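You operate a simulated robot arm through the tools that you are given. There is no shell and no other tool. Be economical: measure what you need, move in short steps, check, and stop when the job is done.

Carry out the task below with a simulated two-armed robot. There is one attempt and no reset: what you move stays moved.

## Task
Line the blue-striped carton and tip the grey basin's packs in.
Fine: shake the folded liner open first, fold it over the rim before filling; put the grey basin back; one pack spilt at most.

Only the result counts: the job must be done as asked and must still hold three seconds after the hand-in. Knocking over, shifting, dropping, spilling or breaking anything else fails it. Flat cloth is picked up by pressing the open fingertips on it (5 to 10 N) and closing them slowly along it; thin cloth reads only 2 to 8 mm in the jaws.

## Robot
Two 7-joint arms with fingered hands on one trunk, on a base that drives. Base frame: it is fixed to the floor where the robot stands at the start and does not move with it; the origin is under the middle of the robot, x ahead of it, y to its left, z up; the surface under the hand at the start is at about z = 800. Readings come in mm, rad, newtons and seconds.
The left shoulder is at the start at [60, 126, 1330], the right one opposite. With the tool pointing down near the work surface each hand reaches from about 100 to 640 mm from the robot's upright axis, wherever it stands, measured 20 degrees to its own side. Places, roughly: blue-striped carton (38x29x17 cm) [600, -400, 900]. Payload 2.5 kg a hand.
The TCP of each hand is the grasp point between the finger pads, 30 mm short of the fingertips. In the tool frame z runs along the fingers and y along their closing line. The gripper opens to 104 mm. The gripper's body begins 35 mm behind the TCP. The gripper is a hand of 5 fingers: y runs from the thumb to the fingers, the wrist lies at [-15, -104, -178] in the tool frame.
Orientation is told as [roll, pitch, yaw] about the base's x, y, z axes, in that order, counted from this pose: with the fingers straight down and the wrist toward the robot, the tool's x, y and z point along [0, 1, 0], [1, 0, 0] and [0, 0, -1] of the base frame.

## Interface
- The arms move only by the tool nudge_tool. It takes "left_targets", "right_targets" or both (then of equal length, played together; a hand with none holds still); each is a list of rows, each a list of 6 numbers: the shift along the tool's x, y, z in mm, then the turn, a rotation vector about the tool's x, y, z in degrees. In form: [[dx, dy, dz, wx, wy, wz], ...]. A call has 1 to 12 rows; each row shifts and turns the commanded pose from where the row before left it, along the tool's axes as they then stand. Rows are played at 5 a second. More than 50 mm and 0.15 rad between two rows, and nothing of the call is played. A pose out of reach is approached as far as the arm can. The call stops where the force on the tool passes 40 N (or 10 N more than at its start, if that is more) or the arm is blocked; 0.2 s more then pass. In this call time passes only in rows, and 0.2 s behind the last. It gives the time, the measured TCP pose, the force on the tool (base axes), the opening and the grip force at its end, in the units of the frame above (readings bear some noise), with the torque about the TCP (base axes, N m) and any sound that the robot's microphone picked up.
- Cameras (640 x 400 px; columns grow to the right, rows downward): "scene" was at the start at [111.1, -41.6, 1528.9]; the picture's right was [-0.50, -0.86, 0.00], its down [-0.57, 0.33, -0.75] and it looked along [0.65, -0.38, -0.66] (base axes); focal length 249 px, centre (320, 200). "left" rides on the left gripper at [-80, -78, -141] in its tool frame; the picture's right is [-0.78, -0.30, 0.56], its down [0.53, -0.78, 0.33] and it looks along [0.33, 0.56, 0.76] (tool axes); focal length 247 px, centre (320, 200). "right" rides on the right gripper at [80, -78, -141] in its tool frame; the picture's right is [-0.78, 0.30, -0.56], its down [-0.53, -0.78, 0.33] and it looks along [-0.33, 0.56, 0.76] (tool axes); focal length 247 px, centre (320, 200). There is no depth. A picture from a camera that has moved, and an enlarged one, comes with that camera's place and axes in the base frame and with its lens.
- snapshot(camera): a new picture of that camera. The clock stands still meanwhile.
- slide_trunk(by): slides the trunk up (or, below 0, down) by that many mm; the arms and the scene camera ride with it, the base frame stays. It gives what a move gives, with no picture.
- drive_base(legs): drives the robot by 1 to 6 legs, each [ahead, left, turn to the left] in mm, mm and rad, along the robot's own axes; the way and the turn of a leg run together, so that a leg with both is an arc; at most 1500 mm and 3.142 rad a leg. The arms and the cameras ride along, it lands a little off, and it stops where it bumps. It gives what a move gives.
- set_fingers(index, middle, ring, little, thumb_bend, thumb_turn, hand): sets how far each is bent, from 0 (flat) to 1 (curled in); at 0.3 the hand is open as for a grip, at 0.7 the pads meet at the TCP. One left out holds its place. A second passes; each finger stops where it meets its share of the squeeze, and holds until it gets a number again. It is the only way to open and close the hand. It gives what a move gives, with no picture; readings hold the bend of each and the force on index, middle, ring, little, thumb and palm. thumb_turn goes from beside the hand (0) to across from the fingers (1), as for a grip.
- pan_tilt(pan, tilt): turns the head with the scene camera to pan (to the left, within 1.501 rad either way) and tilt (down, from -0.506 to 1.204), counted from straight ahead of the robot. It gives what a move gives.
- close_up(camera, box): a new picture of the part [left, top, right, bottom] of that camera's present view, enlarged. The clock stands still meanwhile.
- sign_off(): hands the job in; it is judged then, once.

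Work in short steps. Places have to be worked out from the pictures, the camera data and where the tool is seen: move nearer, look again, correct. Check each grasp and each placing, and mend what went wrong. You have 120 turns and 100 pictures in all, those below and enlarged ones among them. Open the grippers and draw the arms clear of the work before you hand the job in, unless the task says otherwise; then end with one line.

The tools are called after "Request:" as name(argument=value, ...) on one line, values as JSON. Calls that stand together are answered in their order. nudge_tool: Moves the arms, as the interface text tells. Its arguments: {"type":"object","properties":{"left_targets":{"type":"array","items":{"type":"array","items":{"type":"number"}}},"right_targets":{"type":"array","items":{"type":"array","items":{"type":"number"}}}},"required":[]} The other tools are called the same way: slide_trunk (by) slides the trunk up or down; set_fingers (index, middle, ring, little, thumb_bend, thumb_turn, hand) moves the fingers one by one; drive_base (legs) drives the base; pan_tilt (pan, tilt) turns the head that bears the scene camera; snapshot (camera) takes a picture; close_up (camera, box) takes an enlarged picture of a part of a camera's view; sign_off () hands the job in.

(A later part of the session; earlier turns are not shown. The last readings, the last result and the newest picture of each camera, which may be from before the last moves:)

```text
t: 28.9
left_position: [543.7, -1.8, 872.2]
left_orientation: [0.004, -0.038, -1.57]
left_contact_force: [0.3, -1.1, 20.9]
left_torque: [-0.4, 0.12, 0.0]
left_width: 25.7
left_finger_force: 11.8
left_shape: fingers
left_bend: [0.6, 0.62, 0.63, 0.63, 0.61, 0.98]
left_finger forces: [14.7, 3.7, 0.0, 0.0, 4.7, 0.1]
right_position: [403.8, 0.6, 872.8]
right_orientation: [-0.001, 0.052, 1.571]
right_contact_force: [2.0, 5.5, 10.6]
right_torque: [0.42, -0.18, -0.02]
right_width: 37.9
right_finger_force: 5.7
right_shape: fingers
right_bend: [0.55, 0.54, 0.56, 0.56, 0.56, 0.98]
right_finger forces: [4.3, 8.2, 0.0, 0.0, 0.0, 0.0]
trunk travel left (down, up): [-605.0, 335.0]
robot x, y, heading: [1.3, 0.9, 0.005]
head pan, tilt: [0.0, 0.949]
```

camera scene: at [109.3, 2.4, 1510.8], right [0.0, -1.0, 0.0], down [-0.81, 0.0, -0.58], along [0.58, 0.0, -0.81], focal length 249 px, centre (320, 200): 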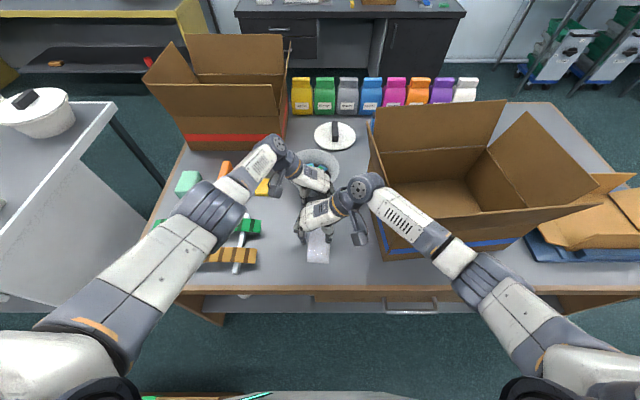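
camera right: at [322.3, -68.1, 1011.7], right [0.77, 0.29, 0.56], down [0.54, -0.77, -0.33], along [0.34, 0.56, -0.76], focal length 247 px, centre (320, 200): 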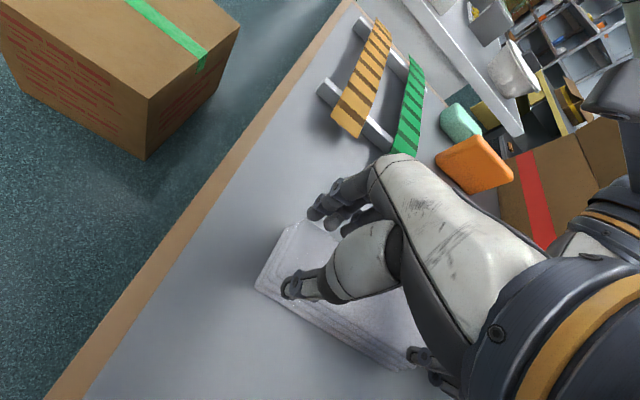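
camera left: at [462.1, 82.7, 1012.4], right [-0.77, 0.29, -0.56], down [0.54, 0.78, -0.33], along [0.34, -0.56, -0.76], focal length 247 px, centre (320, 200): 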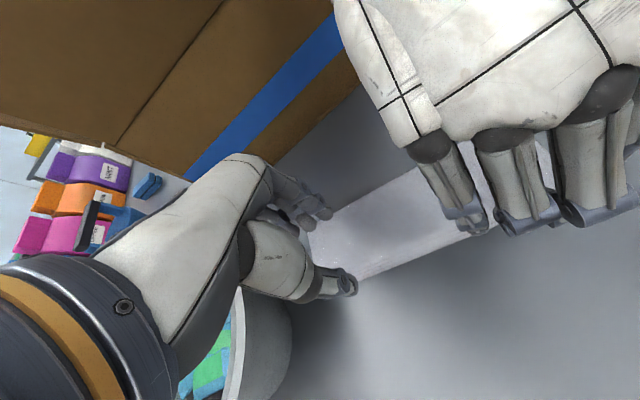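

Ease the left up 1.5 mm and tilt the right back 1°, then continue closing both.

Request:
nudge_tool(left_targets=[[0, 0, -1.5, 0, 0, 0]], right_targets=[[0, 0, 0, -1.3, 0, 0]])

Request:
set_fingers(hand="right", index=0.62, middle=0.62, ring=0.62, little=0.62, thumb_bend=0.62)

Request:
set_fingers(hand="left", index=0.68, middle=0.68, ring=0.68, little=0.68, thumb_bend=0.68)

```text
t: 29.4
left_position: [543.8, -2.6, 872.8]
left_orientation: [0.001, -0.036, -1.569]
left_contact_force: [2.1, -1.4, 14.9]
left_torque: [-0.37, 0.0, 0.04]
left_width: 25.8
left_finger_force: 9.8
left_shape: fingers
left_bend: [0.6, 0.62, 0.63, 0.63, 0.61, 0.98]
left_finger forces: [11.7, 3.2, 0.0, 0.0, 3.8, 0.0]
right_position: [401.6, -0.0, 871.8]
right_orientation: [0.0, 0.031, 1.572]
right_contact_force: [0.1, 3.4, 10.1]
right_torque: [0.27, -0.04, 0.0]
right_width: 38.2
right_finger_force: 5.7
right_shape: fingers
right_bend: [0.55, 0.54, 0.56, 0.56, 0.56, 0.98]
right_finger forces: [3.5, 6.5, 0.0, 0.0, 1.2, 0.0]
trunk travel left (down, up): [-605.0, 335.0]
robot x, y, heading: [0.3, 1.1, 0.002]
head pan, tilt: [0.0, 0.949]
```

```text
t: 30.4
left_position: [544.1, -1.1, 873.0]
left_orientation: [0.004, -0.036, -1.569]
left_contact_force: [1.5, -0.2, 14.3]
left_torque: [-0.32, 0.07, 0.07]
left_width: 25.3
left_finger_force: 9.2
left_shape: fingers
left_bend: [0.6, 0.63, 0.63, 0.63, 0.62, 0.97]
left_finger forces: [12.6, 2.2, 0.0, 0.1, 3.5, 0.0]
right_position: [401.6, 0.7, 873.3]
right_orientation: [-0.002, 0.029, 1.571]
right_contact_force: [-2.5, 5.8, 7.0]
right_torque: [0.33, 0.04, 0.12]
right_width: 23.0
right_finger_force: 4.6
right_shape: fingers
right_bend: [0.61, 0.58, 0.62, 0.62, 0.62, 0.98]
right_finger forces: [1.9, 7.6, 0.0, 0.0, 0.0, 0.1]
trunk travel left (down, up): [-605.0, 335.0]
robot x, y, heading: [-0.7, 0.6, 0.003]
head pan, tilt: [0.0, 0.949]
```

```text
t: 31.4
left_position: [542.8, -2.1, 871.8]
left_orientation: [0.002, -0.035, -1.569]
left_contact_force: [-0.6, 2.5, 11.3]
left_torque: [0.1, 0.12, 0.0]
left_width: 14.4
left_finger_force: 6.6
left_shape: fingers
left_bend: [0.67, 0.68, 0.68, 0.68, 0.64, 0.98]
left_finger forces: [6.3, 0.0, 0.1, 0.1, 7.8, 0.0]
right_position: [402.7, 0.1, 871.9]
right_orientation: [-0.001, 0.029, 1.571]
right_contact_force: [-1.7, 4.5, 7.8]
right_torque: [0.27, -0.05, 0.07]
right_width: 21.1
right_finger_force: 4.1
right_shape: fingers
right_bend: [0.62, 0.59, 0.62, 0.62, 0.62, 0.98]
right_finger forces: [1.2, 7.4, 0.1, 0.0, 0.1, 0.0]
trunk travel left (down, up): [-605.0, 335.0]
robot x, y, heading: [3.4, -0.2, 0.001]
head pan, tilt: [0.0, 0.949]
```

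Left closing well with ~11 N. Close it fully; lower the right slightly with its tilt eased.

Request:
nudge_tool(right_targets=[[0, 0, 1.5, -1, 0, 0]])

Request:
set_fingers(hand="left", index=0.76, middle=0.76, ring=0.76, little=0.76, thumb_bend=0.76)

Request:
set_fingers(hand="right", index=0.68, middle=0.68, ring=0.68, little=0.68, thumb_bend=0.68)

```text
t: 31.8
left_position: [543.4, -0.7, 870.8]
left_orientation: [0.002, -0.032, -1.57]
left_contact_force: [1.3, 3.0, 6.1]
left_torque: [0.11, -0.02, 0.0]
left_width: 13.5
left_finger_force: 5.5
left_shape: fingers
left_bend: [0.67, 0.68, 0.68, 0.68, 0.64, 0.98]
left_finger forces: [3.0, 0.0, 0.1, 0.1, 7.2, 0.0]
right_position: [403.9, 0.3, 872.1]
right_orientation: [-0.006, 0.011, 1.569]
right_contact_force: [-0.1, -0.3, 20.1]
right_torque: [-0.43, 0.19, 0.02]
right_width: 21.7
right_finger_force: 10.3
right_shape: fingers
right_bend: [0.62, 0.6, 0.62, 0.62, 0.62, 0.97]
right_finger forces: [0.4, 2.5, 0.1, 0.0, 17.8, 0.0]
trunk travel left (down, up): [-605.0, 335.0]
robot x, y, heading: [0.3, -1.3, 0.004]
head pan, tilt: [0.0, 0.949]
```

```text
t: 32.8
left_position: [543.1, -2.3, 871.9]
left_orientation: [0.001, -0.036, -1.571]
left_contact_force: [0.0, 0.2, -1.0]
left_torque: [-0.04, 0.02, -0.02]
left_width: 0.2
left_finger_force: 0.1
left_shape: fingers
left_bend: [0.75, 0.76, 0.76, 0.76, 0.71, 0.98]
left_finger forces: [0.0, 0.0, 0.1, 0.0, 0.0, 0.1]
right_position: [402.7, 1.1, 873.0]
right_orientation: [-0.004, 0.01, 1.569]
right_contact_force: [0.1, -1.9, 27.6]
right_torque: [-0.7, 0.22, 0.02]
right_width: 21.7
right_finger_force: 14.4
right_shape: fingers
right_bend: [0.62, 0.62, 0.62, 0.62, 0.63, 0.97]
right_finger forces: [0.4, 1.3, 0.0, 0.1, 27.7, 0.1]
trunk travel left (down, up): [-605.0, 335.0]
robot x, y, heading: [2.1, -3.3, 0.002]
head pan, tilt: [0.0, 0.949]
```

```text
t: 33.8
left_position: [543.0, -1.5, 872.0]
left_orientation: [0.001, -0.036, -1.569]
left_contact_force: [-0.8, 0.1, -0.2]
left_torque: [0.01, 0.03, -0.03]
left_width: 0.1
left_finger_force: 0.1
left_shape: fingers
left_bend: [0.75, 0.76, 0.76, 0.76, 0.71, 0.98]
left_finger forces: [0.0, 0.1, 0.0, 0.0, 0.0, 0.0]
right_position: [402.8, 0.6, 872.0]
right_orientation: [-0.007, 0.008, 1.571]
right_contact_force: [0.9, 3.8, 26.3]
right_torque: [-0.32, 0.06, 0.03]
right_width: 20.5
right_finger_force: 17.1
right_shape: fingers
right_bend: [0.64, 0.63, 0.68, 0.68, 0.63, 0.97]
right_finger forces: [3.3, 9.2, 0.1, 0.1, 20.7, 0.0]
trunk travel left (down, up): [-605.0, 335.0]
robot x, y, heading: [0.3, 0.2, -0.002]
head pan, tilt: [0.0, 0.949]
```

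The left slid off (width 0). The right is pressed harder (26 N); I close it the rest of the way to see whether it gathers the cloth.

Request:
set_fingers(hand="right", index=0.76, middle=0.76, ring=0.7, little=0.7, thumb_bend=0.76)

Request:
close_up(camera="left", box=[220, 130, 480, 330])

```text
t: 34.8
left_position: [544.8, -1.3, 870.2]
left_orientation: [-0.002, -0.035, -1.569]
left_contact_force: [-0.7, -0.1, -0.3]
left_torque: [0.0, 0.0, -0.03]
left_width: 0.0
left_finger_force: 0.1
left_shape: fingers
left_bend: [0.75, 0.76, 0.76, 0.76, 0.71, 0.98]
left_finger forces: [0.0, 0.1, 0.0, 0.0, 0.0, 0.0]
right_position: [403.6, -0.6, 869.0]
right_orientation: [0.002, 0.014, 1.572]
right_contact_force: [-0.6, -1.2, 4.3]
right_torque: [-0.03, 0.09, 0.0]
right_width: 0.2
right_finger_force: 0.0
right_shape: fingers
right_bend: [0.73, 0.76, 0.7, 0.7, 0.75, 0.97]
right_finger forces: [0.0, 0.1, 0.0, 0.0, 0.1, 0.0]
trunk travel left (down, up): [-605.0, 335.0]
robot x, y, heading: [1.2, 2.0, 0.002]
head pan, tilt: [0.0, 0.949]
```

```text
2.00 times, centred on (350, 230) of left
camera zoom: at [464.1, 80.3, 1007.8], right [-0.78, 0.28, -0.57], down [0.53, 0.77, -0.36], along [0.34, -0.58, -0.74], focal length 494 px, centre (260, 140)
```

zoom: 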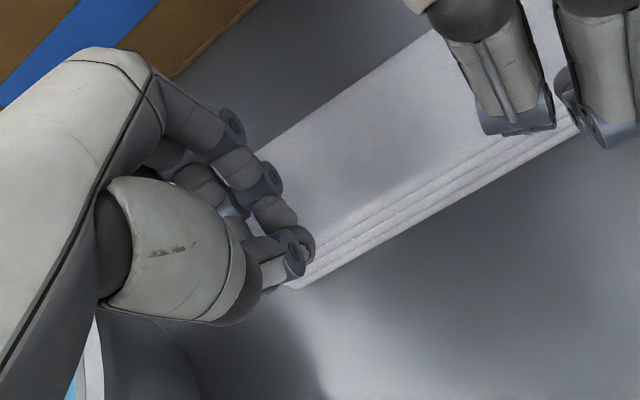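

Both slipped; the folded liner behaves as a firm packet about 43 mm thick. Instead I'll straddle the packet across its 60 mm width and squeeze the upper layers from the sides at both ends. Raise and open first.

Request:
nudge_tool(left_targets=[[0, 0, -20, 1, 0, 0], [0, 0, -20, 1, 0, 0]], right_targets=[[0, 5, -20, -0.6, 0, 0], [0, 0, -20, 0, 0, 0]])

Request:
set_fingers(hand="left", index=0.36, middle=0.36, ring=0.36, little=0.36, thumb_bend=0.36)

Request:
set_fingers(hand="right", index=0.36, middle=0.36, ring=0.36, little=0.36, thumb_bend=0.36)

Request:
nudge_tool(left_targets=[[0, 0, 20, 0, 0, 0], [0, 0, 20, 0, 0, 0], [0, 0, 12, 0, 0, 0], [0, 0, 8, 0, 0, 0]], right_targets=[[0, 0, 20, 0, 0, 0], [0, 0, 20, 0, 0, 0], [0, 0, 12, 0, 0, 0], [0, 0, 6, 0, 0, 0]])

Request:
close_up(camera="left", box=[220, 130, 480, 330])

```text
t: 35.4
left_position: [544.2, -4.4, 911.4]
left_orientation: [0.0, 0.0, -1.569]
left_contact_force: [0.4, -0.2, 1.0]
left_torque: [0.02, 0.02, -0.03]
left_width: 0.0
left_finger_force: 0.0
left_shape: fingers
left_bend: [0.75, 0.76, 0.76, 0.76, 0.71, 0.98]
left_finger forces: [0.0, 0.0, 0.1, 0.0, 0.0, 0.0]
right_position: [400.2, 4.9, 909.1]
right_orientation: [0.002, 0.0, 1.571]
right_contact_force: [0.5, 0.2, -0.2]
right_torque: [0.02, 0.04, 0.02]
right_width: 0.0
right_finger_force: 0.0
right_shape: fingers
right_bend: [0.74, 0.76, 0.7, 0.7, 0.74, 0.97]
right_finger forces: [0.1, 0.0, 0.0, 0.0, 0.0, 0.0]
trunk travel left (down, up): [-605.0, 335.0]
robot x, y, heading: [1.0, -1.5, -0.001]
head pan, tilt: [0.0, 0.949]
```

```text
t: 36.4
left_position: [543.4, -3.1, 911.1]
left_orientation: [0.0, 0.0, -1.569]
left_contact_force: [0.5, -0.6, -0.4]
left_torque: [0.01, 0.01, -0.01]
left_width: 87.7
left_finger_force: 0.0
left_shape: fingers
left_bend: [0.36, 0.36, 0.36, 0.36, 0.36, 0.98]
left_finger forces: [0.0, 0.0, 0.0, 0.0, 0.0, 0.0]
right_position: [400.0, 3.2, 909.8]
right_orientation: [0.001, 0.002, 1.572]
right_contact_force: [0.1, 0.1, -0.4]
right_torque: [0.0, -0.02, 0.0]
right_width: 0.0
right_finger_force: 0.0
right_shape: fingers
right_bend: [0.74, 0.76, 0.7, 0.7, 0.74, 0.97]
right_finger forces: [0.0, 0.0, 0.0, 0.0, 0.0, 0.1]
trunk travel left (down, up): [-605.0, 335.0]
robot x, y, heading: [-2.3, 0.0, 0.001]
head pan, tilt: [0.0, 0.949]
```

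```text
t: 37.4
left_position: [544.6, -2.4, 911.8]
left_orientation: [0.001, -0.002, -1.571]
left_contact_force: [0.0, 1.4, -0.9]
left_torque: [0.0, 0.02, 0.0]
left_width: 87.8
left_finger_force: 0.0
left_shape: fingers
left_bend: [0.36, 0.36, 0.36, 0.36, 0.36, 0.98]
left_finger forces: [0.0, 0.0, 0.1, 0.0, 0.0, 0.1]
right_position: [399.7, 5.1, 910.4]
right_orientation: [0.001, 0.001, 1.571]
right_contact_force: [0.2, -0.1, -0.9]
right_torque: [0.01, 0.0, -0.02]
right_width: 87.7
right_finger_force: 0.1
right_shape: fingers
right_bend: [0.36, 0.36, 0.36, 0.36, 0.36, 0.97]
right_finger forces: [0.0, 0.0, 0.0, 0.0, 0.0, 0.1]
trunk travel left (down, up): [-605.0, 335.0]
robot x, y, heading: [-0.9, -2.0, 0.002]
head pan, tilt: [0.0, 0.949]
```

```text
t: 38.3
left_position: [545.2, -4.5, 869.8]
left_orientation: [0.027, -0.023, -1.562]
left_contact_force: [-3.3, 2.4, 20.1]
left_torque: [-0.94, -0.06, -0.15]
left_width: 88.1
left_finger_force: 10.3
left_shape: fingers
left_bend: [0.36, 0.34, 0.36, 0.36, 0.36, 0.98]
left_finger forces: [0.3, 20.0, 0.0, 0.0, 0.0, 0.0]
left hand out of reach, approached as far as the arm can: row 3
right_position: [404.0, 12.1, 866.9]
right_orientation: [-0.018, -0.024, 1.575]
right_contact_force: [-1.1, 0.9, 19.3]
right_torque: [-1.11, 0.12, -0.13]
right_width: 95.7
right_finger_force: 9.2
right_shape: fingers
right_bend: [0.36, 0.36, 0.36, 0.36, 0.31, 0.96]
right_finger forces: [0.1, 0.1, 0.1, 0.0, 19.4, 0.0]
trunk travel left (down, up): [-605.0, 335.0]
robot x, y, heading: [0.4, -2.1, -0.003]
head pan, tilt: [0.0, 0.949]
stopped in row 4 (right hand): the force on the tool passed its limit at 44 N (the readings are from after the stop); the commanded pose is now the measured one
```

```text
2.00 times, centred on (350, 230) of left
camera zoom: at [462.0, 75.4, 1005.3], right [-0.76, 0.28, -0.58], down [0.54, 0.77, -0.34], along [0.36, -0.57, -0.74], focal length 494 px, centre (260, 140)
```

zoom: 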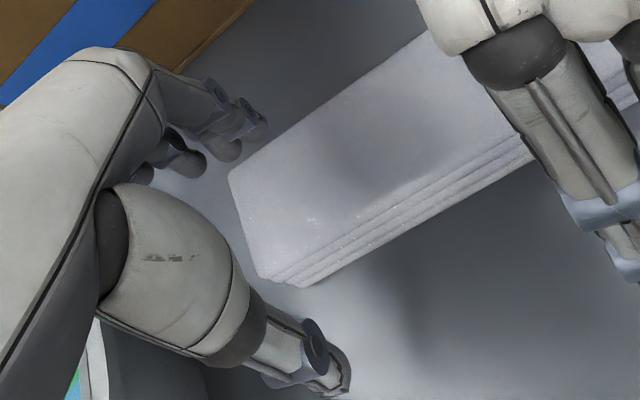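

The wide-open fingertips reach the table already (they extend further when open), so the packet top is about z 825. I ease up, bring the left 15 mm nearer, and close both on the packet's sides.

Request:
nudge_tool(left_targets=[[-7, 0, -4, 1.3, 1.5, 0], [-8, 0, 0, 0, 0, 0]], right_targets=[[2, -4, -4, 1, -1, 0], [2, -3, 0, 0, 0, 0]])

Request:
set_fingers(hand="left", index=0.5, middle=0.5, ring=0.5, little=0.5, thumb_bend=0.5)

Request:
set_fingers(hand="right", index=0.5, middle=0.5, ring=0.5, little=0.5, thumb_bend=0.5)

Request:
close_up(camera="left", box=[220, 130, 480, 330])

Request:
close_up(camera="right", box=[220, 180, 480, 380])

```text
t: 38.9
left_position: [530.0, -2.3, 869.5]
left_orientation: [0.049, 0.007, -1.562]
left_contact_force: [3.8, 0.5, 15.0]
left_torque: [-0.83, -0.31, 0.2]
left_width: 88.1
left_finger_force: 7.6
left_shape: fingers
left_bend: [0.36, 0.33, 0.36, 0.36, 0.36, 0.98]
left_finger forces: [0.3, 14.7, 0.1, 0.0, 0.1, 0.1]
right_position: [399.0, 3.8, 868.0]
right_orientation: [-0.034, -0.002, 1.571]
right_contact_force: [0.3, 3.8, 14.7]
right_torque: [-0.65, 0.0, 0.02]
right_width: 88.4
right_finger_force: 7.9
right_shape: fingers
right_bend: [0.36, 0.36, 0.36, 0.36, 0.36, 0.98]
right_finger forces: [0.0, 0.1, 0.1, 0.0, 14.0, 0.0]
trunk travel left (down, up): [-605.0, 335.0]
robot x, y, heading: [0.9, -1.5, 0.003]
head pan, tilt: [0.0, 0.949]
```

```text
t: 39.9
left_position: [529.4, -6.2, 872.6]
left_orientation: [0.049, -0.003, -1.563]
left_contact_force: [0.7, -6.9, 22.4]
left_torque: [-1.32, -0.15, 0.01]
left_width: 57.7
left_finger_force: 11.5
left_shape: fingers
left_bend: [0.46, 0.39, 0.5, 0.5, 0.5, 0.98]
left_finger forces: [6.4, 16.4, 0.0, 0.0, 0.1, 0.1]
right_position: [397.9, 2.0, 868.6]
right_orientation: [-0.033, 0.001, 1.571]
right_contact_force: [0.6, 4.3, 14.1]
right_torque: [-0.68, -0.04, 0.01]
right_width: 87.4
right_finger_force: 7.3
right_shape: fingers
right_bend: [0.36, 0.36, 0.36, 0.36, 0.36, 0.99]
right_finger forces: [0.1, 0.0, 0.1, 0.0, 14.7, 0.1]
trunk travel left (down, up): [-605.0, 335.0]
robot x, y, heading: [0.4, 1.3, 0.004]
head pan, tilt: [0.0, 0.949]
```

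```text
t: 40.9
left_position: [529.2, -5.0, 871.4]
left_orientation: [0.051, 0.001, -1.564]
left_contact_force: [2.4, -6.5, 21.8]
left_torque: [-1.31, -0.18, 0.04]
left_width: 57.7
left_finger_force: 11.1
left_shape: fingers
left_bend: [0.46, 0.39, 0.5, 0.5, 0.5, 0.98]
left_finger forces: [6.2, 16.1, 0.1, 0.1, 0.1, 0.0]
right_position: [399.4, 2.6, 868.6]
right_orientation: [-0.034, 0.001, 1.572]
right_contact_force: [1.5, -3.7, 22.0]
right_torque: [-1.29, -0.04, 0.07]
right_width: 68.2
right_finger_force: 10.3
right_shape: fingers
right_bend: [0.5, 0.5, 0.5, 0.5, 0.41, 0.99]
right_finger forces: [0.0, 0.0, 0.0, 0.0, 21.4, 0.1]
trunk travel left (down, up): [-605.0, 335.0]
robot x, y, heading: [-4.1, -0.5, 0.001]
head pan, tilt: [0.0, 0.949]
```

```text
2.00 times, centred on (350, 230) of left
camera zoom: at [441.5, 71.6, 1008.6], right [-0.75, 0.29, -0.59], down [0.54, 0.78, -0.3], along [0.38, -0.55, -0.74], focal length 494 px, centre (260, 140)
```

zoom: 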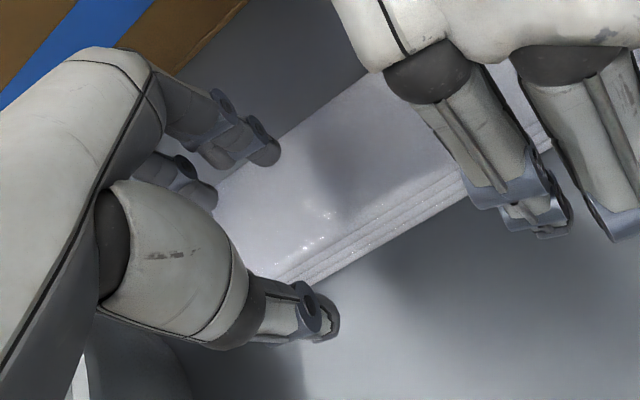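

```text
2.00 times, centred on (350, 280) of right
camera zoom: at [313.8, -76.5, 1006.9], right [0.76, 0.3, 0.58], down [0.55, -0.78, -0.31], along [0.36, 0.56, -0.75], focal length 494 px, centre (260, 40)
```

zoom: 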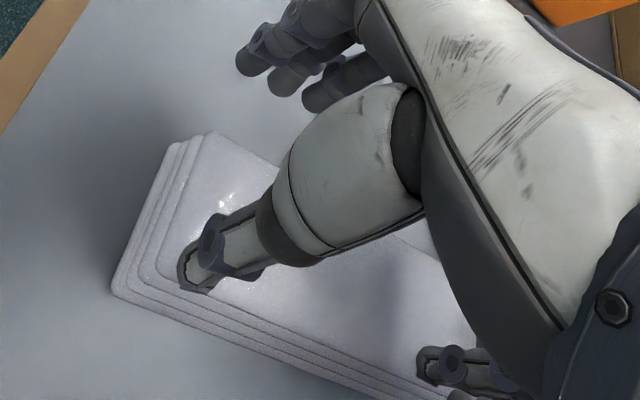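

By triangulation the packet has been dragged to y centre ≈ −27 (x ≈ 385–562). I lift, reopen, shift both hands to y ≈ −27 and straddle again.

Request:
nudge_tool(left_targets=[[0, 0, -25, 1, 0, 0], [0, 11, 0, 0, 0, 0], [0, 11, 0, 0, 2.5, 0]], right_targets=[[0, 0, -25, 0, 0, 0], [0, -14, 0, 0, 0, 0], [0, -15, 0, 0, -1.5, 0]])

Request:
set_fingers(hand="left", index=0.36, middle=0.36, ring=0.36, little=0.36, thumb_bend=0.36)

Request:
set_fingers(hand="right", index=0.36, middle=0.36, ring=0.36, little=0.36, thumb_bend=0.36)

Request:
nudge_tool(left_targets=[[0, 0, 20, 0, 0, 0]], right_targets=[[0, 0, 20, 0, 0, 0]])

Request:
close_up(camera="left", box=[220, 130, 480, 330])

Request:
close_up(camera="right", box=[220, 180, 480, 380])

```text
t: 41.7
left_position: [528.2, -26.8, 892.0]
left_orientation: [0.085, 0.029, -1.559]
left_contact_force: [0.7, -0.4, 0.2]
left_torque: [0.0, 0.0, -0.02]
left_width: 52.4
left_finger_force: 0.1
left_shape: fingers
left_bend: [0.5, 0.47, 0.5, 0.5, 0.5, 0.98]
left_finger forces: [0.0, 0.0, 0.0, 0.1, 0.0, 0.0]
right_position: [399.2, -26.2, 890.6]
right_orientation: [-0.053, -0.001, 1.576]
right_contact_force: [0.3, -0.5, 1.1]
right_torque: [0.0, 0.02, -0.04]
right_width: 52.7
right_finger_force: 0.0
right_shape: fingers
right_bend: [0.5, 0.5, 0.5, 0.5, 0.5, 0.98]
right_finger forces: [0.0, 0.0, 0.1, 0.1, 0.0, 0.0]
trunk travel left (down, up): [-605.0, 335.0]
robot x, y, heading: [-2.3, -0.6, 0.002]
head pan, tilt: [0.0, 0.949]
```

```text
t: 42.7
left_position: [529.1, -27.3, 892.6]
left_orientation: [0.085, 0.026, -1.564]
left_contact_force: [-0.7, -0.1, 0.2]
left_torque: [-0.02, 0.0, -0.01]
left_width: 87.7
left_finger_force: 0.1
left_shape: fingers
left_bend: [0.36, 0.36, 0.36, 0.36, 0.36, 0.98]
left_finger forces: [0.1, 0.0, 0.0, 0.1, 0.0, 0.0]
right_position: [399.6, -27.4, 891.2]
right_orientation: [-0.055, -0.001, 1.572]
right_contact_force: [-0.2, 0.2, 0.0]
right_torque: [0.02, 0.03, -0.04]
right_width: 52.6
right_finger_force: 0.1
right_shape: fingers
right_bend: [0.5, 0.5, 0.5, 0.5, 0.5, 0.98]
right_finger forces: [0.0, 0.1, 0.0, 0.0, 0.0, 0.0]
trunk travel left (down, up): [-605.0, 335.0]
robot x, y, heading: [-0.4, -0.7, 0.002]
head pan, tilt: [0.0, 0.949]
```

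```text
t: 43.7
left_position: [528.9, -26.0, 892.0]
left_orientation: [0.087, 0.027, -1.562]
left_contact_force: [0.7, 0.3, -0.3]
left_torque: [0.01, -0.05, -0.03]
left_width: 87.8
left_finger_force: 0.1
left_shape: fingers
left_bend: [0.36, 0.36, 0.36, 0.36, 0.36, 0.98]
left_finger forces: [0.0, 0.1, 0.0, 0.0, 0.1, 0.0]
right_position: [400.0, -26.2, 890.2]
right_orientation: [-0.055, 0.0, 1.573]
right_contact_force: [0.1, 0.7, -0.5]
right_torque: [0.03, -0.01, 0.02]
right_width: 87.7
right_finger_force: 0.0
right_shape: fingers
right_bend: [0.36, 0.36, 0.36, 0.36, 0.36, 0.98]
right_finger forces: [0.0, 0.0, 0.1, 0.0, 0.0, 0.0]
trunk travel left (down, up): [-605.0, 335.0]
robot x, y, heading: [-0.4, -3.3, 0.0]
head pan, tilt: [0.0, 0.949]
```

```text
t: 44.1
left_position: [530.1, -25.8, 871.5]
left_orientation: [0.087, 0.029, -1.563]
left_contact_force: [0.1, 0.5, 0.6]
left_torque: [0.0, 0.01, 0.0]
left_width: 87.8
left_finger_force: 0.0
left_shape: fingers
left_bend: [0.36, 0.36, 0.36, 0.36, 0.36, 0.98]
left_finger forces: [0.0, 0.0, 0.0, 0.0, 0.0, 0.1]
right_position: [401.9, -26.8, 871.0]
right_orientation: [-0.055, -0.001, 1.574]
right_contact_force: [-1.3, -0.3, -1.8]
right_torque: [0.0, 0.0, -0.01]
right_width: 88.0
right_finger_force: 0.0
right_shape: fingers
right_bend: [0.36, 0.36, 0.36, 0.36, 0.36, 0.98]
right_finger forces: [0.0, 0.0, 0.1, 0.1, 0.1, 0.0]
trunk travel left (down, up): [-605.0, 335.0]
robot x, y, heading: [0.5, -2.1, -0.001]
head pan, tilt: [0.0, 0.949]
```

```text
2.00 times, centred on (350, 230) of left
camera zoom: at [437.4, 48.3, 1006.1], right [-0.73, 0.31, -0.61], down [0.56, 0.79, -0.26], along [0.4, -0.53, -0.74], focal length 494 px, centre (260, 140)
```

zoom: 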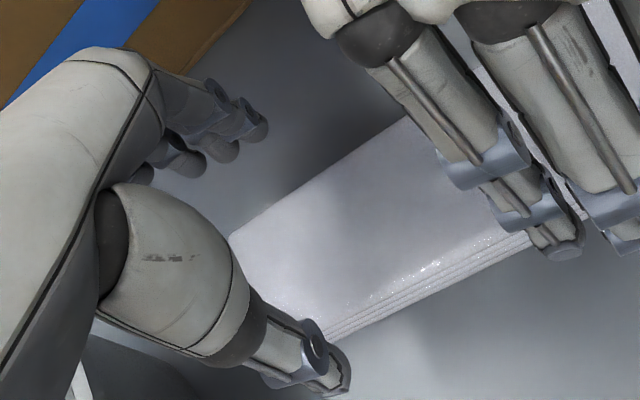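

```text
2.00 times, centred on (350, 280) of right
camera zoom: at [313.7, -105.8, 1007.1], right [0.74, 0.3, 0.6], down [0.55, -0.78, -0.3], along [0.37, 0.56, -0.74], focal length 494 px, centre (260, 40)
```

zoom: 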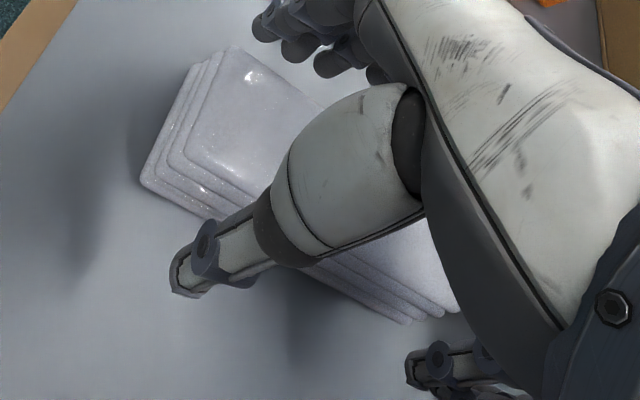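

Both hands straddle the packet now, whose centre is near y ≈ −15. I correct the slight tilts, shift both 11 mm to +y, then close.

Request:
nudge_tool(left_targets=[[0, -5, 0, -0.8, -2.5, 0], [0, -6, 0, -0.8, -2.4, 0], [0, 0, 2, 0, 0, 0]], right_targets=[[0, 5, 0, 0, 1.6, 0], [0, 6, 0, 0, 1.5, 0], [0, 0, 2, 0, 0, 0]])

Request:
set_fingers(hand="left", index=0.55, middle=0.55, ring=0.55, little=0.55, thumb_bend=0.55)

Request:
set_fingers(hand="right", index=0.55, middle=0.55, ring=0.55, little=0.55, thumb_bend=0.55)

Request:
close_up(camera="right", box=[220, 180, 480, 380])

Request:
close_up(camera="left", box=[220, 130, 480, 330])

```text
t: 44.9
left_position: [531.5, -15.0, 868.7]
left_orientation: [0.002, -0.002, -1.563]
left_contact_force: [0.3, -0.2, 0.0]
left_torque: [0.0, 0.0, 0.0]
left_width: 87.6
left_finger_force: 0.0
left_shape: fingers
left_bend: [0.36, 0.36, 0.36, 0.36, 0.36, 0.98]
left_finger forces: [0.0, 0.1, 0.0, 0.0, 0.1, 0.0]
right_position: [400.3, -15.4, 869.1]
right_orientation: [0.0, 0.001, 1.573]
right_contact_force: [0.2, 0.0, 0.3]
right_torque: [-0.03, 0.03, 0.02]
right_width: 88.2
right_finger_force: 0.0
right_shape: fingers
right_bend: [0.36, 0.36, 0.36, 0.36, 0.36, 0.98]
right_finger forces: [0.0, 0.0, 0.0, 0.1, 0.0, 0.0]
trunk travel left (down, up): [-605.0, 335.0]
robot x, y, heading: [-0.7, -1.2, 0.003]
head pan, tilt: [0.0, 0.949]
```

```text
t: 45.9
left_position: [530.7, -15.9, 871.9]
left_orientation: [0.003, -0.004, -1.563]
left_contact_force: [0.9, -2.0, 8.7]
left_torque: [-0.05, -0.02, -0.03]
left_width: 47.6
left_finger_force: 5.6
left_shape: fingers
left_bend: [0.52, 0.53, 0.55, 0.55, 0.52, 0.97]
left_finger forces: [3.0, 3.0, 0.1, 0.0, 4.9, 0.0]
right_position: [400.2, -14.3, 869.5]
right_orientation: [-0.001, 0.0, 1.573]
right_contact_force: [0.5, -0.2, -0.2]
right_torque: [-0.04, 0.04, 0.0]
right_width: 87.7
right_finger_force: 0.0
right_shape: fingers
right_bend: [0.36, 0.36, 0.36, 0.36, 0.36, 0.98]
right_finger forces: [0.1, 0.1, 0.1, 0.1, 0.0, 0.0]
trunk travel left (down, up): [-605.0, 335.0]
robot x, y, heading: [1.6, -0.3, -0.0]
head pan, tilt: [0.0, 0.949]
```

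```text
t: 46.9
left_position: [530.2, -14.9, 871.2]
left_orientation: [0.003, -0.003, -1.563]
left_contact_force: [3.1, -3.0, 9.8]
left_torque: [-0.15, -0.13, 0.05]
left_width: 47.5
left_finger_force: 5.8
left_shape: fingers
left_bend: [0.52, 0.53, 0.55, 0.55, 0.52, 0.98]
left_finger forces: [3.5, 3.6, 0.1, 0.0, 4.8, 0.0]
right_position: [401.3, -13.3, 871.8]
right_orientation: [-0.003, -0.003, 1.572]
right_contact_force: [-0.6, 5.0, 11.5]
right_torque: [0.23, 0.01, 0.02]
right_width: 47.8
right_finger_force: 6.9
right_shape: fingers
right_bend: [0.51, 0.51, 0.55, 0.55, 0.53, 0.98]
right_finger forces: [4.4, 5.1, 0.0, 0.1, 4.6, 0.0]
trunk travel left (down, up): [-605.0, 335.0]
robot x, y, heading: [-0.3, -0.8, -0.002]
head pan, tilt: [0.0, 0.949]
```

```text
2.00 times, centred on (350, 280) of right
camera zoom: at [319.5, -93.1, 1011.7], right [0.77, 0.3, 0.56], down [0.54, -0.77, -0.33], along [0.34, 0.56, -0.76], focal length 494 px, centre (260, 40)
```

zoom: 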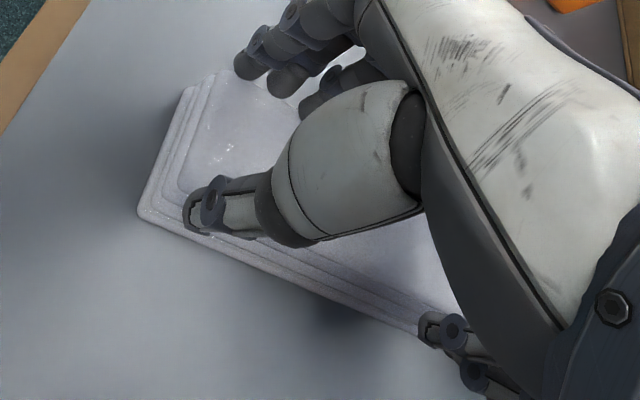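

```text
2.00 times, centred on (350, 230) of left
camera zoom: at [449.2, 62.2, 1010.5], right [-0.78, 0.29, -0.56], down [0.53, 0.78, -0.33], along [0.34, -0.56, -0.76], focal length 494 px, centre (260, 140)
```

zoom: 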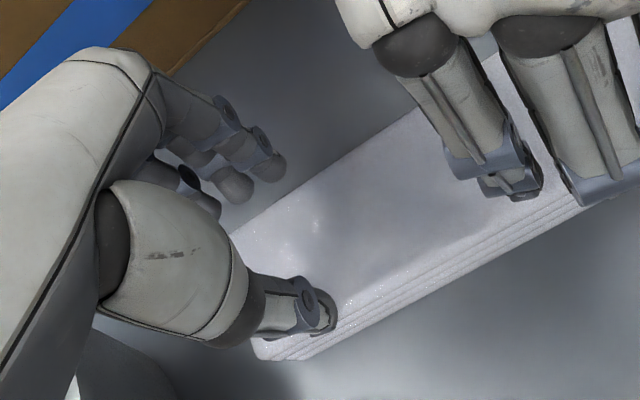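

The tips are still on top of the packet—TCP simply must go lower when straddling. Reopen wide, descend 25 mm further beside the packet, then squeeze.

Request:
nudge_tool(left_targets=[[0, 0, -6, 0, 0, 0]], right_targets=[[0, 0, -6, 0, 0, 0]])

Request:
set_fingers(hand="left", index=0.32, middle=0.32, ring=0.32, little=0.32, thumb_bend=0.32)

Request:
set_fingers(hand="right", index=0.32, middle=0.32, ring=0.32, little=0.32, thumb_bend=0.32)

Request:
nudge_tool(left_targets=[[0, 0, 8, 0, 0, 0], [0, 0, 8, 0, 0, 0], [0, 0, 6, 0, 0, 0], [0, 0, 5, 0, 0, 0]], right_targets=[[0, 0, 8, 0, 0, 0], [0, 0, 8, 0, 0, 0], [0, 0, 6, 0, 0, 0], [0, 0, 5, 0, 0, 0]])

```text
t: 47.3
left_position: [530.2, -12.7, 873.9]
left_orientation: [-0.003, 0.002, -1.565]
left_contact_force: [0.3, -1.3, -0.1]
left_torque: [0.0, -0.01, -0.02]
left_width: 39.7
left_finger_force: 1.1
left_shape: fingers
left_bend: [0.55, 0.54, 0.55, 0.55, 0.55, 0.97]
left_finger forces: [0.1, 0.7, 0.0, 0.1, 0.1, 0.0]
right_position: [399.4, -16.1, 873.9]
right_orientation: [0.002, 0.004, 1.57]
right_contact_force: [-0.3, 1.0, 1.6]
right_torque: [0.04, 0.0, -0.01]
right_width: 39.6
right_finger_force: 0.2
right_shape: fingers
right_bend: [0.55, 0.54, 0.55, 0.55, 0.55, 0.98]
right_finger forces: [0.1, 1.1, 0.0, 0.0, 0.0, 0.1]
trunk travel left (down, up): [-605.0, 335.0]
robot x, y, heading: [-2.6, 0.9, 0.0]
head pan, tilt: [0.0, 0.949]
```

```text
t: 48.3
left_position: [531.3, -14.0, 876.2]
left_orientation: [0.0, -0.002, -1.562]
left_contact_force: [0.3, -0.1, -0.6]
left_torque: [0.03, -0.02, 0.03]
left_width: 97.7
left_finger_force: 0.0
left_shape: fingers
left_bend: [0.32, 0.32, 0.32, 0.32, 0.32, 0.97]
left_finger forces: [0.1, 0.1, 0.0, 0.0, 0.0, 0.0]
right_position: [399.7, -14.7, 874.3]
right_orientation: [0.0, 0.001, 1.573]
right_contact_force: [0.1, -0.3, -0.6]
right_torque: [-0.02, 0.01, 0.0]
right_width: 39.7
right_finger_force: 0.0
right_shape: fingers
right_bend: [0.55, 0.55, 0.55, 0.55, 0.55, 0.98]
right_finger forces: [0.0, 0.1, 0.0, 0.1, 0.0, 0.0]
trunk travel left (down, up): [-605.0, 335.0]
robot x, y, heading: [-0.6, 0.6, -0.001]
head pan, tilt: [0.0, 0.949]
```

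```text
t: 49.3
left_position: [530.7, -15.1, 876.1]
left_orientation: [0.003, -0.004, -1.563]
left_contact_force: [-1.8, -0.3, 0.0]
left_torque: [0.0, 0.0, -0.05]
left_width: 97.7
left_finger_force: 0.0
left_shape: fingers
left_bend: [0.32, 0.32, 0.32, 0.32, 0.32, 0.97]
left_finger forces: [0.0, 0.0, 0.1, 0.0, 0.0, 0.0]
right_position: [400.3, -14.7, 875.4]
right_orientation: [-0.003, -0.001, 1.573]
right_contact_force: [-0.5, 0.1, -0.5]
right_torque: [-0.02, 0.01, 0.01]
right_width: 97.8
right_finger_force: 0.2
right_shape: fingers
right_bend: [0.32, 0.32, 0.32, 0.32, 0.32, 0.98]
right_finger forces: [0.0, 0.0, 0.0, 0.1, 0.0, 0.0]
trunk travel left (down, up): [-605.0, 335.0]
robot x, y, heading: [3.4, -0.2, 0.001]
head pan, tilt: [0.0, 0.949]
```

```text
t: 50.3
left_position: [532.1, -14.5, 850.1]
left_orientation: [0.001, -0.002, -1.563]
left_contact_force: [0.4, -0.5, -0.2]
left_torque: [0.01, -0.02, 0.02]
left_width: 97.9
left_finger_force: 0.1
left_shape: fingers
left_bend: [0.32, 0.32, 0.32, 0.32, 0.32, 0.97]
left_finger forces: [0.1, 0.1, 0.1, 0.0, 0.0, 0.0]
right_position: [401.5, -14.6, 848.6]
right_orientation: [-0.002, 0.0, 1.572]
right_contact_force: [-0.7, 0.8, -0.3]
right_torque: [0.03, 0.01, 0.01]
right_width: 97.6
right_finger_force: 0.1
right_shape: fingers
right_bend: [0.32, 0.32, 0.32, 0.32, 0.32, 0.98]
right_finger forces: [0.0, 0.1, 0.0, 0.1, 0.1, 0.0]
trunk travel left (down, up): [-605.0, 335.0]
robot x, y, heading: [-3.1, 0.1, -0.001]
head pan, tilt: [0.0, 0.949]
```

TCP at 849 with no contact: now beside the packet. Squeeze both.

Request:
set_fingers(hand="left", index=0.65, middle=0.65, ring=0.65, little=0.65, thumb_bend=0.65)

Request:
set_fingers(hand="right", index=0.65, middle=0.65, ring=0.65, little=0.65, thumb_bend=0.65)

Request:
close_up(camera="right", box=[220, 180, 480, 380])

Request:
close_up(camera="left", box=[220, 130, 480, 330])

```text
t: 51.3
left_position: [531.7, -15.4, 850.0]
left_orientation: [0.001, -0.001, -1.563]
left_contact_force: [-0.5, 0.1, 1.5]
left_torque: [-0.07, -0.01, -0.11]
left_width: 61.8
left_finger_force: 22.2
left_shape: fingers
left_bend: [0.52, 0.56, 0.58, 0.65, 0.46, 0.95]
left_finger forces: [8.0, 7.3, 5.9, 0.0, 21.5, 0.0]
right_position: [401.5, -14.8, 847.9]
right_orientation: [-0.002, 0.0, 1.573]
right_contact_force: [0.4, -1.4, 0.1]
right_torque: [0.03, -0.02, -0.01]
right_width: 98.0
right_finger_force: 0.0
right_shape: fingers
right_bend: [0.32, 0.32, 0.32, 0.32, 0.32, 0.98]
right_finger forces: [0.1, 0.1, 0.0, 0.1, 0.4, 0.0]
trunk travel left (down, up): [-605.0, 335.0]
robot x, y, heading: [-0.9, -3.0, 0.0]
head pan, tilt: [0.0, 0.949]
```

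```text
t: 52.3
left_position: [532.0, -14.8, 850.7]
left_orientation: [0.001, -0.002, -1.564]
left_contact_force: [2.0, -8.2, 0.6]
left_torque: [-0.35, -0.07, -0.13]
left_width: 61.7
left_finger_force: 22.2
left_shape: fingers
left_bend: [0.52, 0.56, 0.57, 0.65, 0.46, 0.96]
left_finger forces: [9.6, 9.0, 7.8, 0.0, 17.9, 0.1]
right_position: [400.9, -15.5, 848.3]
right_orientation: [-0.001, -0.001, 1.576]
right_contact_force: [-2.1, 7.9, 0.0]
right_torque: [0.38, 0.09, 1.23]
right_width: 62.7
right_finger_force: 30.3
right_shape: fingers
right_bend: [0.56, 0.56, 0.54, 0.53, 0.43, 0.98]
right_finger forces: [6.2, 7.4, 8.7, 12.3, 25.9, 0.0]
trunk travel left (down, up): [-605.0, 335.0]
robot x, y, heading: [-0.7, -1.0, -0.001]
head pan, tilt: [0.0, 0.949]
```

```text
2.00 times, centred on (350, 280) of right
camera zoom: at [320.3, -93.2, 989.0], right [0.77, 0.3, 0.56], down [0.54, -0.77, -0.33], along [0.33, 0.56, -0.76], focal length 494 px, centre (260, 40)
```

zoom: 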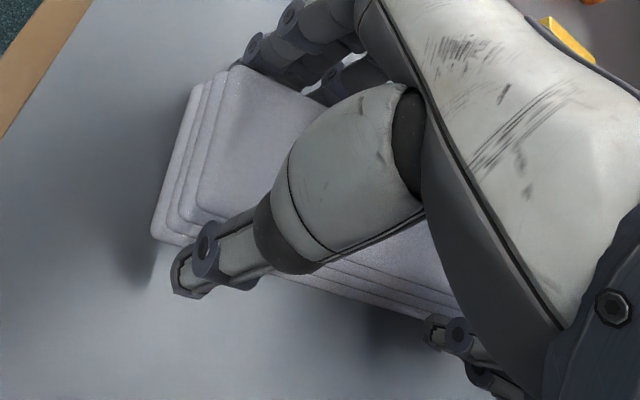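

```text
2.00 times, centred on (350, 230) of left
camera zoom: at [450.9, 61.8, 989.2], right [-0.78, 0.29, -0.56], down [0.53, 0.78, -0.33], along [0.34, -0.56, -0.76], focal length 494 px, centre (260, 140)
```

zoom: 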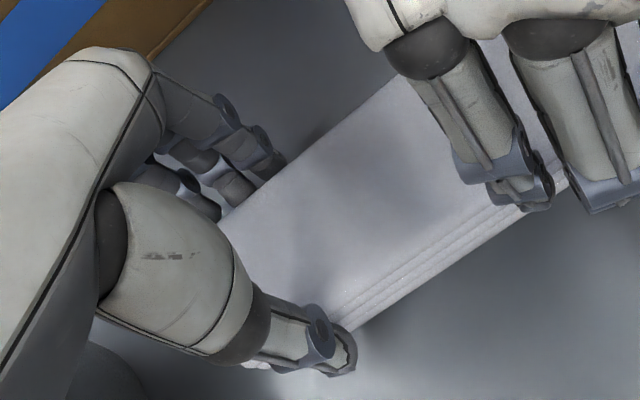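

Firm grip on both ends (62 mm, 22–30 N). Lift both together.

Request:
nudge_tool(left_targets=[[0, 0, -20, 0, 0, 0], [0, 0, -40, 0, 0, 0], [0, 0, -40, 0, 0, 0], [0, 0, -40, 0, 0, 0], [0, 0, -40, 0, 0, 0], [0, 0, -40, 0, 0, 0], [0, 0, -40, 0, 0, 0]], right_targets=[[0, 0, -20, 0, 0, 0], [0, 0, -40, 0, 0, 0], [0, 0, -40, 0, 0, 0], [0, 0, -40, 0, 0, 0], [0, 0, -40, 0, 0, 0], [0, 0, -40, 0, 0, 0], [0, 0, -40, 0, 0, 0]])

Request:
snapshot(camera="scene")

```text
t: 53.9
left_position: [530.0, -13.8, 1112.1]
left_orientation: [0.004, -0.005, -1.559]
left_contact_force: [12.2, -12.1, 0.3]
left_torque: [-0.43, -0.29, 0.06]
left_width: 61.2
left_finger_force: 23.8
left_shape: fingers
left_bend: [0.5, 0.55, 0.56, 0.65, 0.47, 0.96]
left_finger forces: [11.9, 10.1, 8.5, 0.1, 16.3, 0.0]
right_position: [400.0, -15.0, 1110.5]
right_orientation: [-0.001, -0.001, 1.574]
right_contact_force: [-12.0, 12.3, -1.0]
right_torque: [0.43, 0.34, 1.6]
right_width: 62.9
right_finger_force: 32.9
right_shape: fingers
right_bend: [0.56, 0.56, 0.53, 0.53, 0.43, 0.98]
right_finger forces: [6.6, 8.6, 10.6, 13.9, 25.4, 0.1]
trunk travel left (down, up): [-605.0, 335.0]
robot x, y, heading: [-1.6, 2.2, -0.004]
head pan, tilt: [0.0, 0.949]
```

```text
67 pictures are left
camera scene: at [110.5, 1.1, 1390.5], right [0.0, -1.0, 0.0], down [-0.81, 0.0, -0.58], along [0.58, 0.0, -0.81], focal length 249 px, centre (320, 200)
```

scene: 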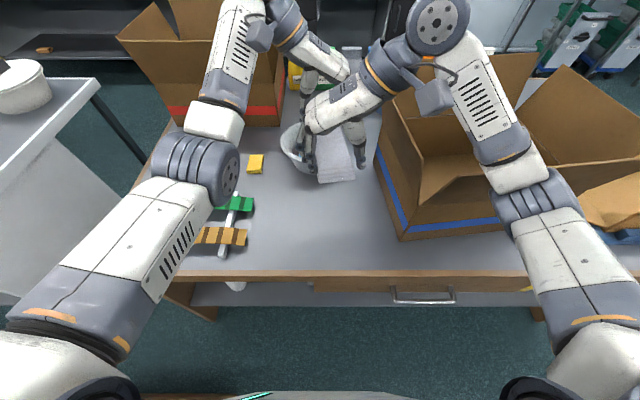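

Lifted without loss. Shake up and down with both hands.

Request:
nudge_tool(left_targets=[[0, 0, -49, 0, 0, 0], [0, 0, 49, 0, 0, 0], [0, 0, -49, 0, 0, 0], [0, 0, 49, 0, 0, 0], [0, 0, -49, 0, 0, 0], [0, 0, 49, 0, 0, 0], [0, 0, -49, 0, 0, 0], [0, 0, 49, 0, 0, 0]], right_targets=[[0, 0, -49, 0, 0, 0], [0, 0, 49, 0, 0, 0], [0, 0, -49, 0, 0, 0], [0, 0, 49, 0, 0, 0], [0, 0, -49, 0, 0, 0], [0, 0, 49, 0, 0, 0], [0, 0, -49, 0, 0, 0], [0, 0, 49, 0, 0, 0]])

Request:
snapshot(camera="scene")

```text
t: 55.7
left_position: [528.5, -12.4, 1104.7]
left_orientation: [0.002, -0.004, -1.565]
left_contact_force: [6.7, -10.8, 5.2]
left_torque: [-0.19, 0.1, -0.03]
left_width: 61.4
left_finger_force: 22.5
left_shape: fingers
left_bend: [0.5, 0.55, 0.56, 0.65, 0.47, 0.96]
left_finger forces: [11.8, 9.2, 7.1, 0.1, 17.1, 0.1]
right_position: [399.5, -16.9, 1110.7]
right_orientation: [0.003, 0.0, 1.574]
right_contact_force: [-6.7, 9.6, -4.6]
right_torque: [0.26, 0.64, 1.42]
right_width: 63.0
right_finger_force: 31.6
right_shape: fingers
right_bend: [0.56, 0.56, 0.53, 0.53, 0.43, 0.98]
right_finger forces: [7.3, 8.9, 9.2, 11.0, 26.3, 0.1]
trunk travel left (down, up): [-605.0, 335.0]
robot x, y, heading: [-0.3, 2.4, 0.001]
head pan, tilt: [0.0, 0.949]
```

```text
66 pictures are left
camera scene: at [112.4, 0.8, 1390.5], right [0.0, -1.0, 0.0], down [-0.81, 0.0, -0.58], along [0.58, 0.0, -0.81], focal length 249 px, centre (320, 200)
```

scene: 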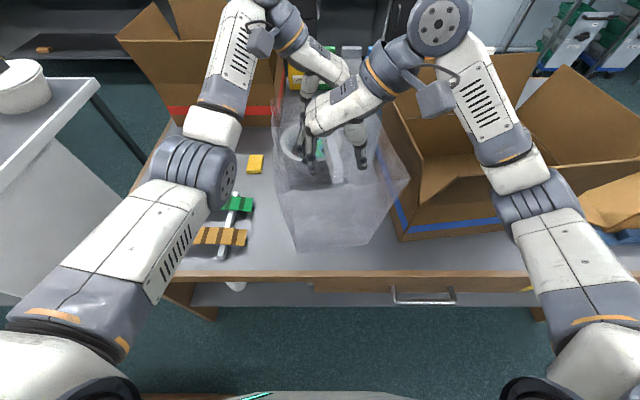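

The liner popped open into a translucent bag/film. Look closer.

Request:
close_up(camera="scene", box=[230, 40, 450, 270])

Request:
snapshot(camera="right")

Request:
snapshot(camera="left")

```text
1.74 times, centred on (340, 155) of scene
camera zoom: at [112.4, 0.8, 1390.5], right [0.0, -1.0, 0.0], down [-0.81, 0.0, -0.58], along [0.58, 0.0, -0.81], focal length 433 px, centre (285, 278)
```

zoom: 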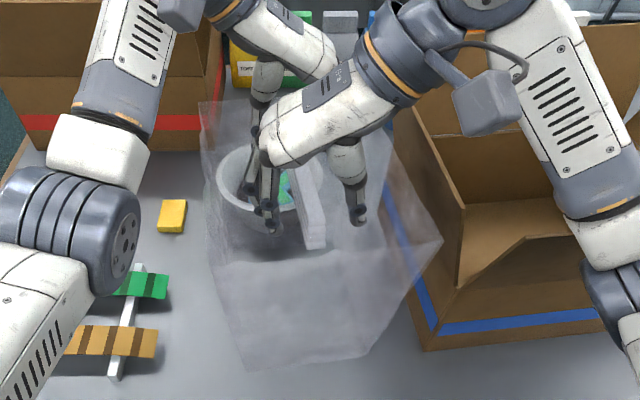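

```text
64 pictures are left
camera right: at [318.8, -95.6, 1252.3], right [0.78, 0.3, 0.55], down [0.54, -0.77, -0.33], along [0.33, 0.56, -0.76], focal length 247 px, centre (320, 200)
```

right: 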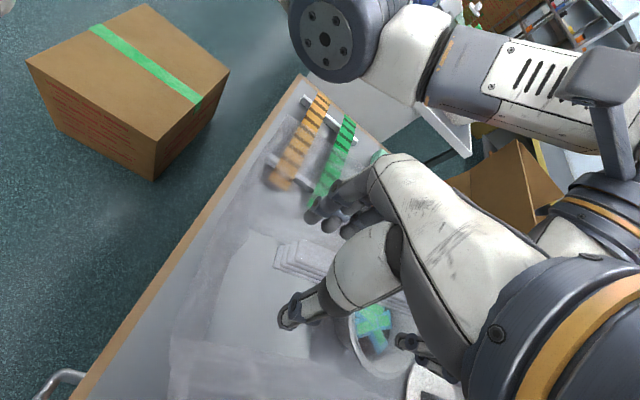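

```text
63 pictures are left
camera left: at [447.8, 64.4, 1244.0], right [-0.78, 0.29, -0.56], down [0.53, 0.78, -0.33], along [0.34, -0.56, -0.76], focal length 247 px, centre (320, 200)
```

left: 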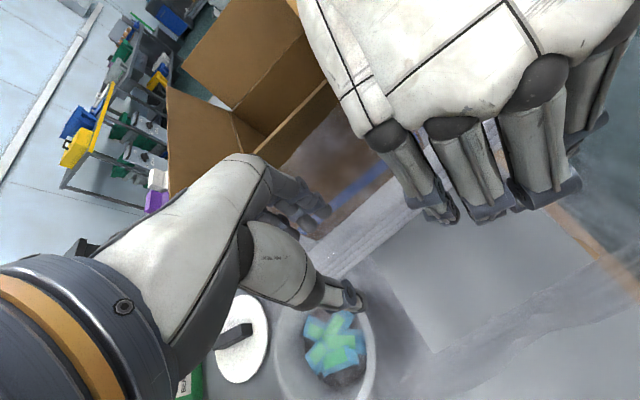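

It's an open translucent bag with the strip still in my hands. I raise it 120 mm to view it more from the side.

Request:
nudge_tool(left_targets=[[0, 0, -40, 0, 0, 0], [0, 0, -40, 0, 0, 0], [0, 0, -40, 0, 0, 0], [0, 0, -30, 0, 0, 0]], right_targets=[[0, 0, -40, 0, 0, 0], [0, 0, -40, 0, 0, 0], [0, 0, -40, 0, 0, 0], [0, 0, -30, 0, 0, 0]])

Request:
pan_tilt(pan=0.0, tilt=0.65)

Request:
snapshot(camera="scene")

```text
t: 56.7
left_position: [523.7, -11.2, 1251.8]
left_orientation: [0.01, -0.006, -1.556]
left_contact_force: [20.5, -13.5, 1.0]
left_torque: [-0.34, -0.25, 0.21]
left_width: 61.4
left_finger_force: 23.5
left_shape: fingers
left_bend: [0.49, 0.55, 0.56, 0.65, 0.48, 0.97]
left_finger forces: [13.4, 10.0, 8.0, 0.0, 15.3, 0.0]
left hand out of reach, approached as far as the arm can: row 4
right_position: [397.8, -17.1, 1262.7]
right_orientation: [0.003, -0.003, 1.586]
right_contact_force: [-20.5, 13.4, -1.8]
right_torque: [0.51, 0.63, 1.56]
right_width: 62.7
right_finger_force: 29.8
right_shape: fingers
right_bend: [0.55, 0.56, 0.53, 0.54, 0.43, 0.98]
right_finger forces: [8.2, 9.3, 10.6, 9.0, 21.7, 0.1]
trunk travel left (down, up): [-605.0, 335.0]
robot x, y, heading: [-0.4, -1.3, -0.001]
head pan, tilt: [0.0, 0.949]
```

```text
t: 57.5
left_position: [523.0, -10.3, 1251.1]
left_orientation: [0.008, -0.006, -1.556]
left_contact_force: [21.6, -12.0, -2.3]
left_torque: [-0.51, -0.3, 0.21]
left_width: 61.5
left_finger_force: 23.3
left_shape: fingers
left_bend: [0.49, 0.55, 0.56, 0.65, 0.48, 0.97]
left_finger forces: [13.0, 10.1, 8.1, 0.0, 16.1, 0.1]
right_position: [397.4, -19.0, 1261.3]
right_orientation: [0.003, -0.003, 1.583]
right_contact_force: [-20.3, 11.6, 1.6]
right_torque: [0.63, 0.27, 1.4]
right_width: 62.5
right_finger_force: 30.7
right_shape: fingers
right_bend: [0.55, 0.56, 0.53, 0.56, 0.43, 0.98]
right_finger forces: [8.4, 9.4, 11.0, 12.5, 20.9, 0.0]
trunk travel left (down, up): [-605.0, 335.0]
robot x, y, heading: [-0.8, 2.2, -0.0]
head pan, tilt: [0.0, 0.649]
```

```text
62 pictures are left
camera scene: at [125.0, 1.0, 1414.6], right [0.0, -1.0, 0.0], down [-0.61, 0.0, -0.8], along [0.8, 0.0, -0.61], focal length 249 px, centre (320, 200)
```

scene: 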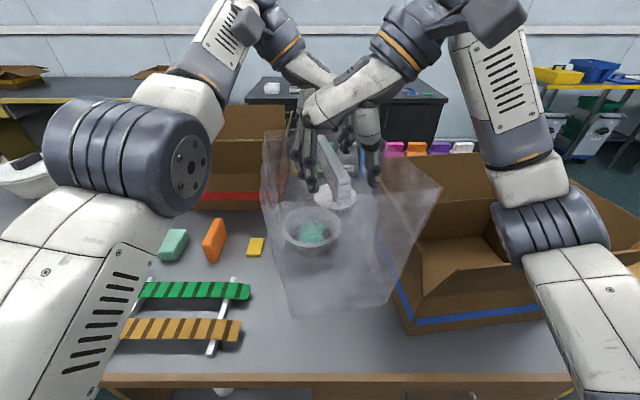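

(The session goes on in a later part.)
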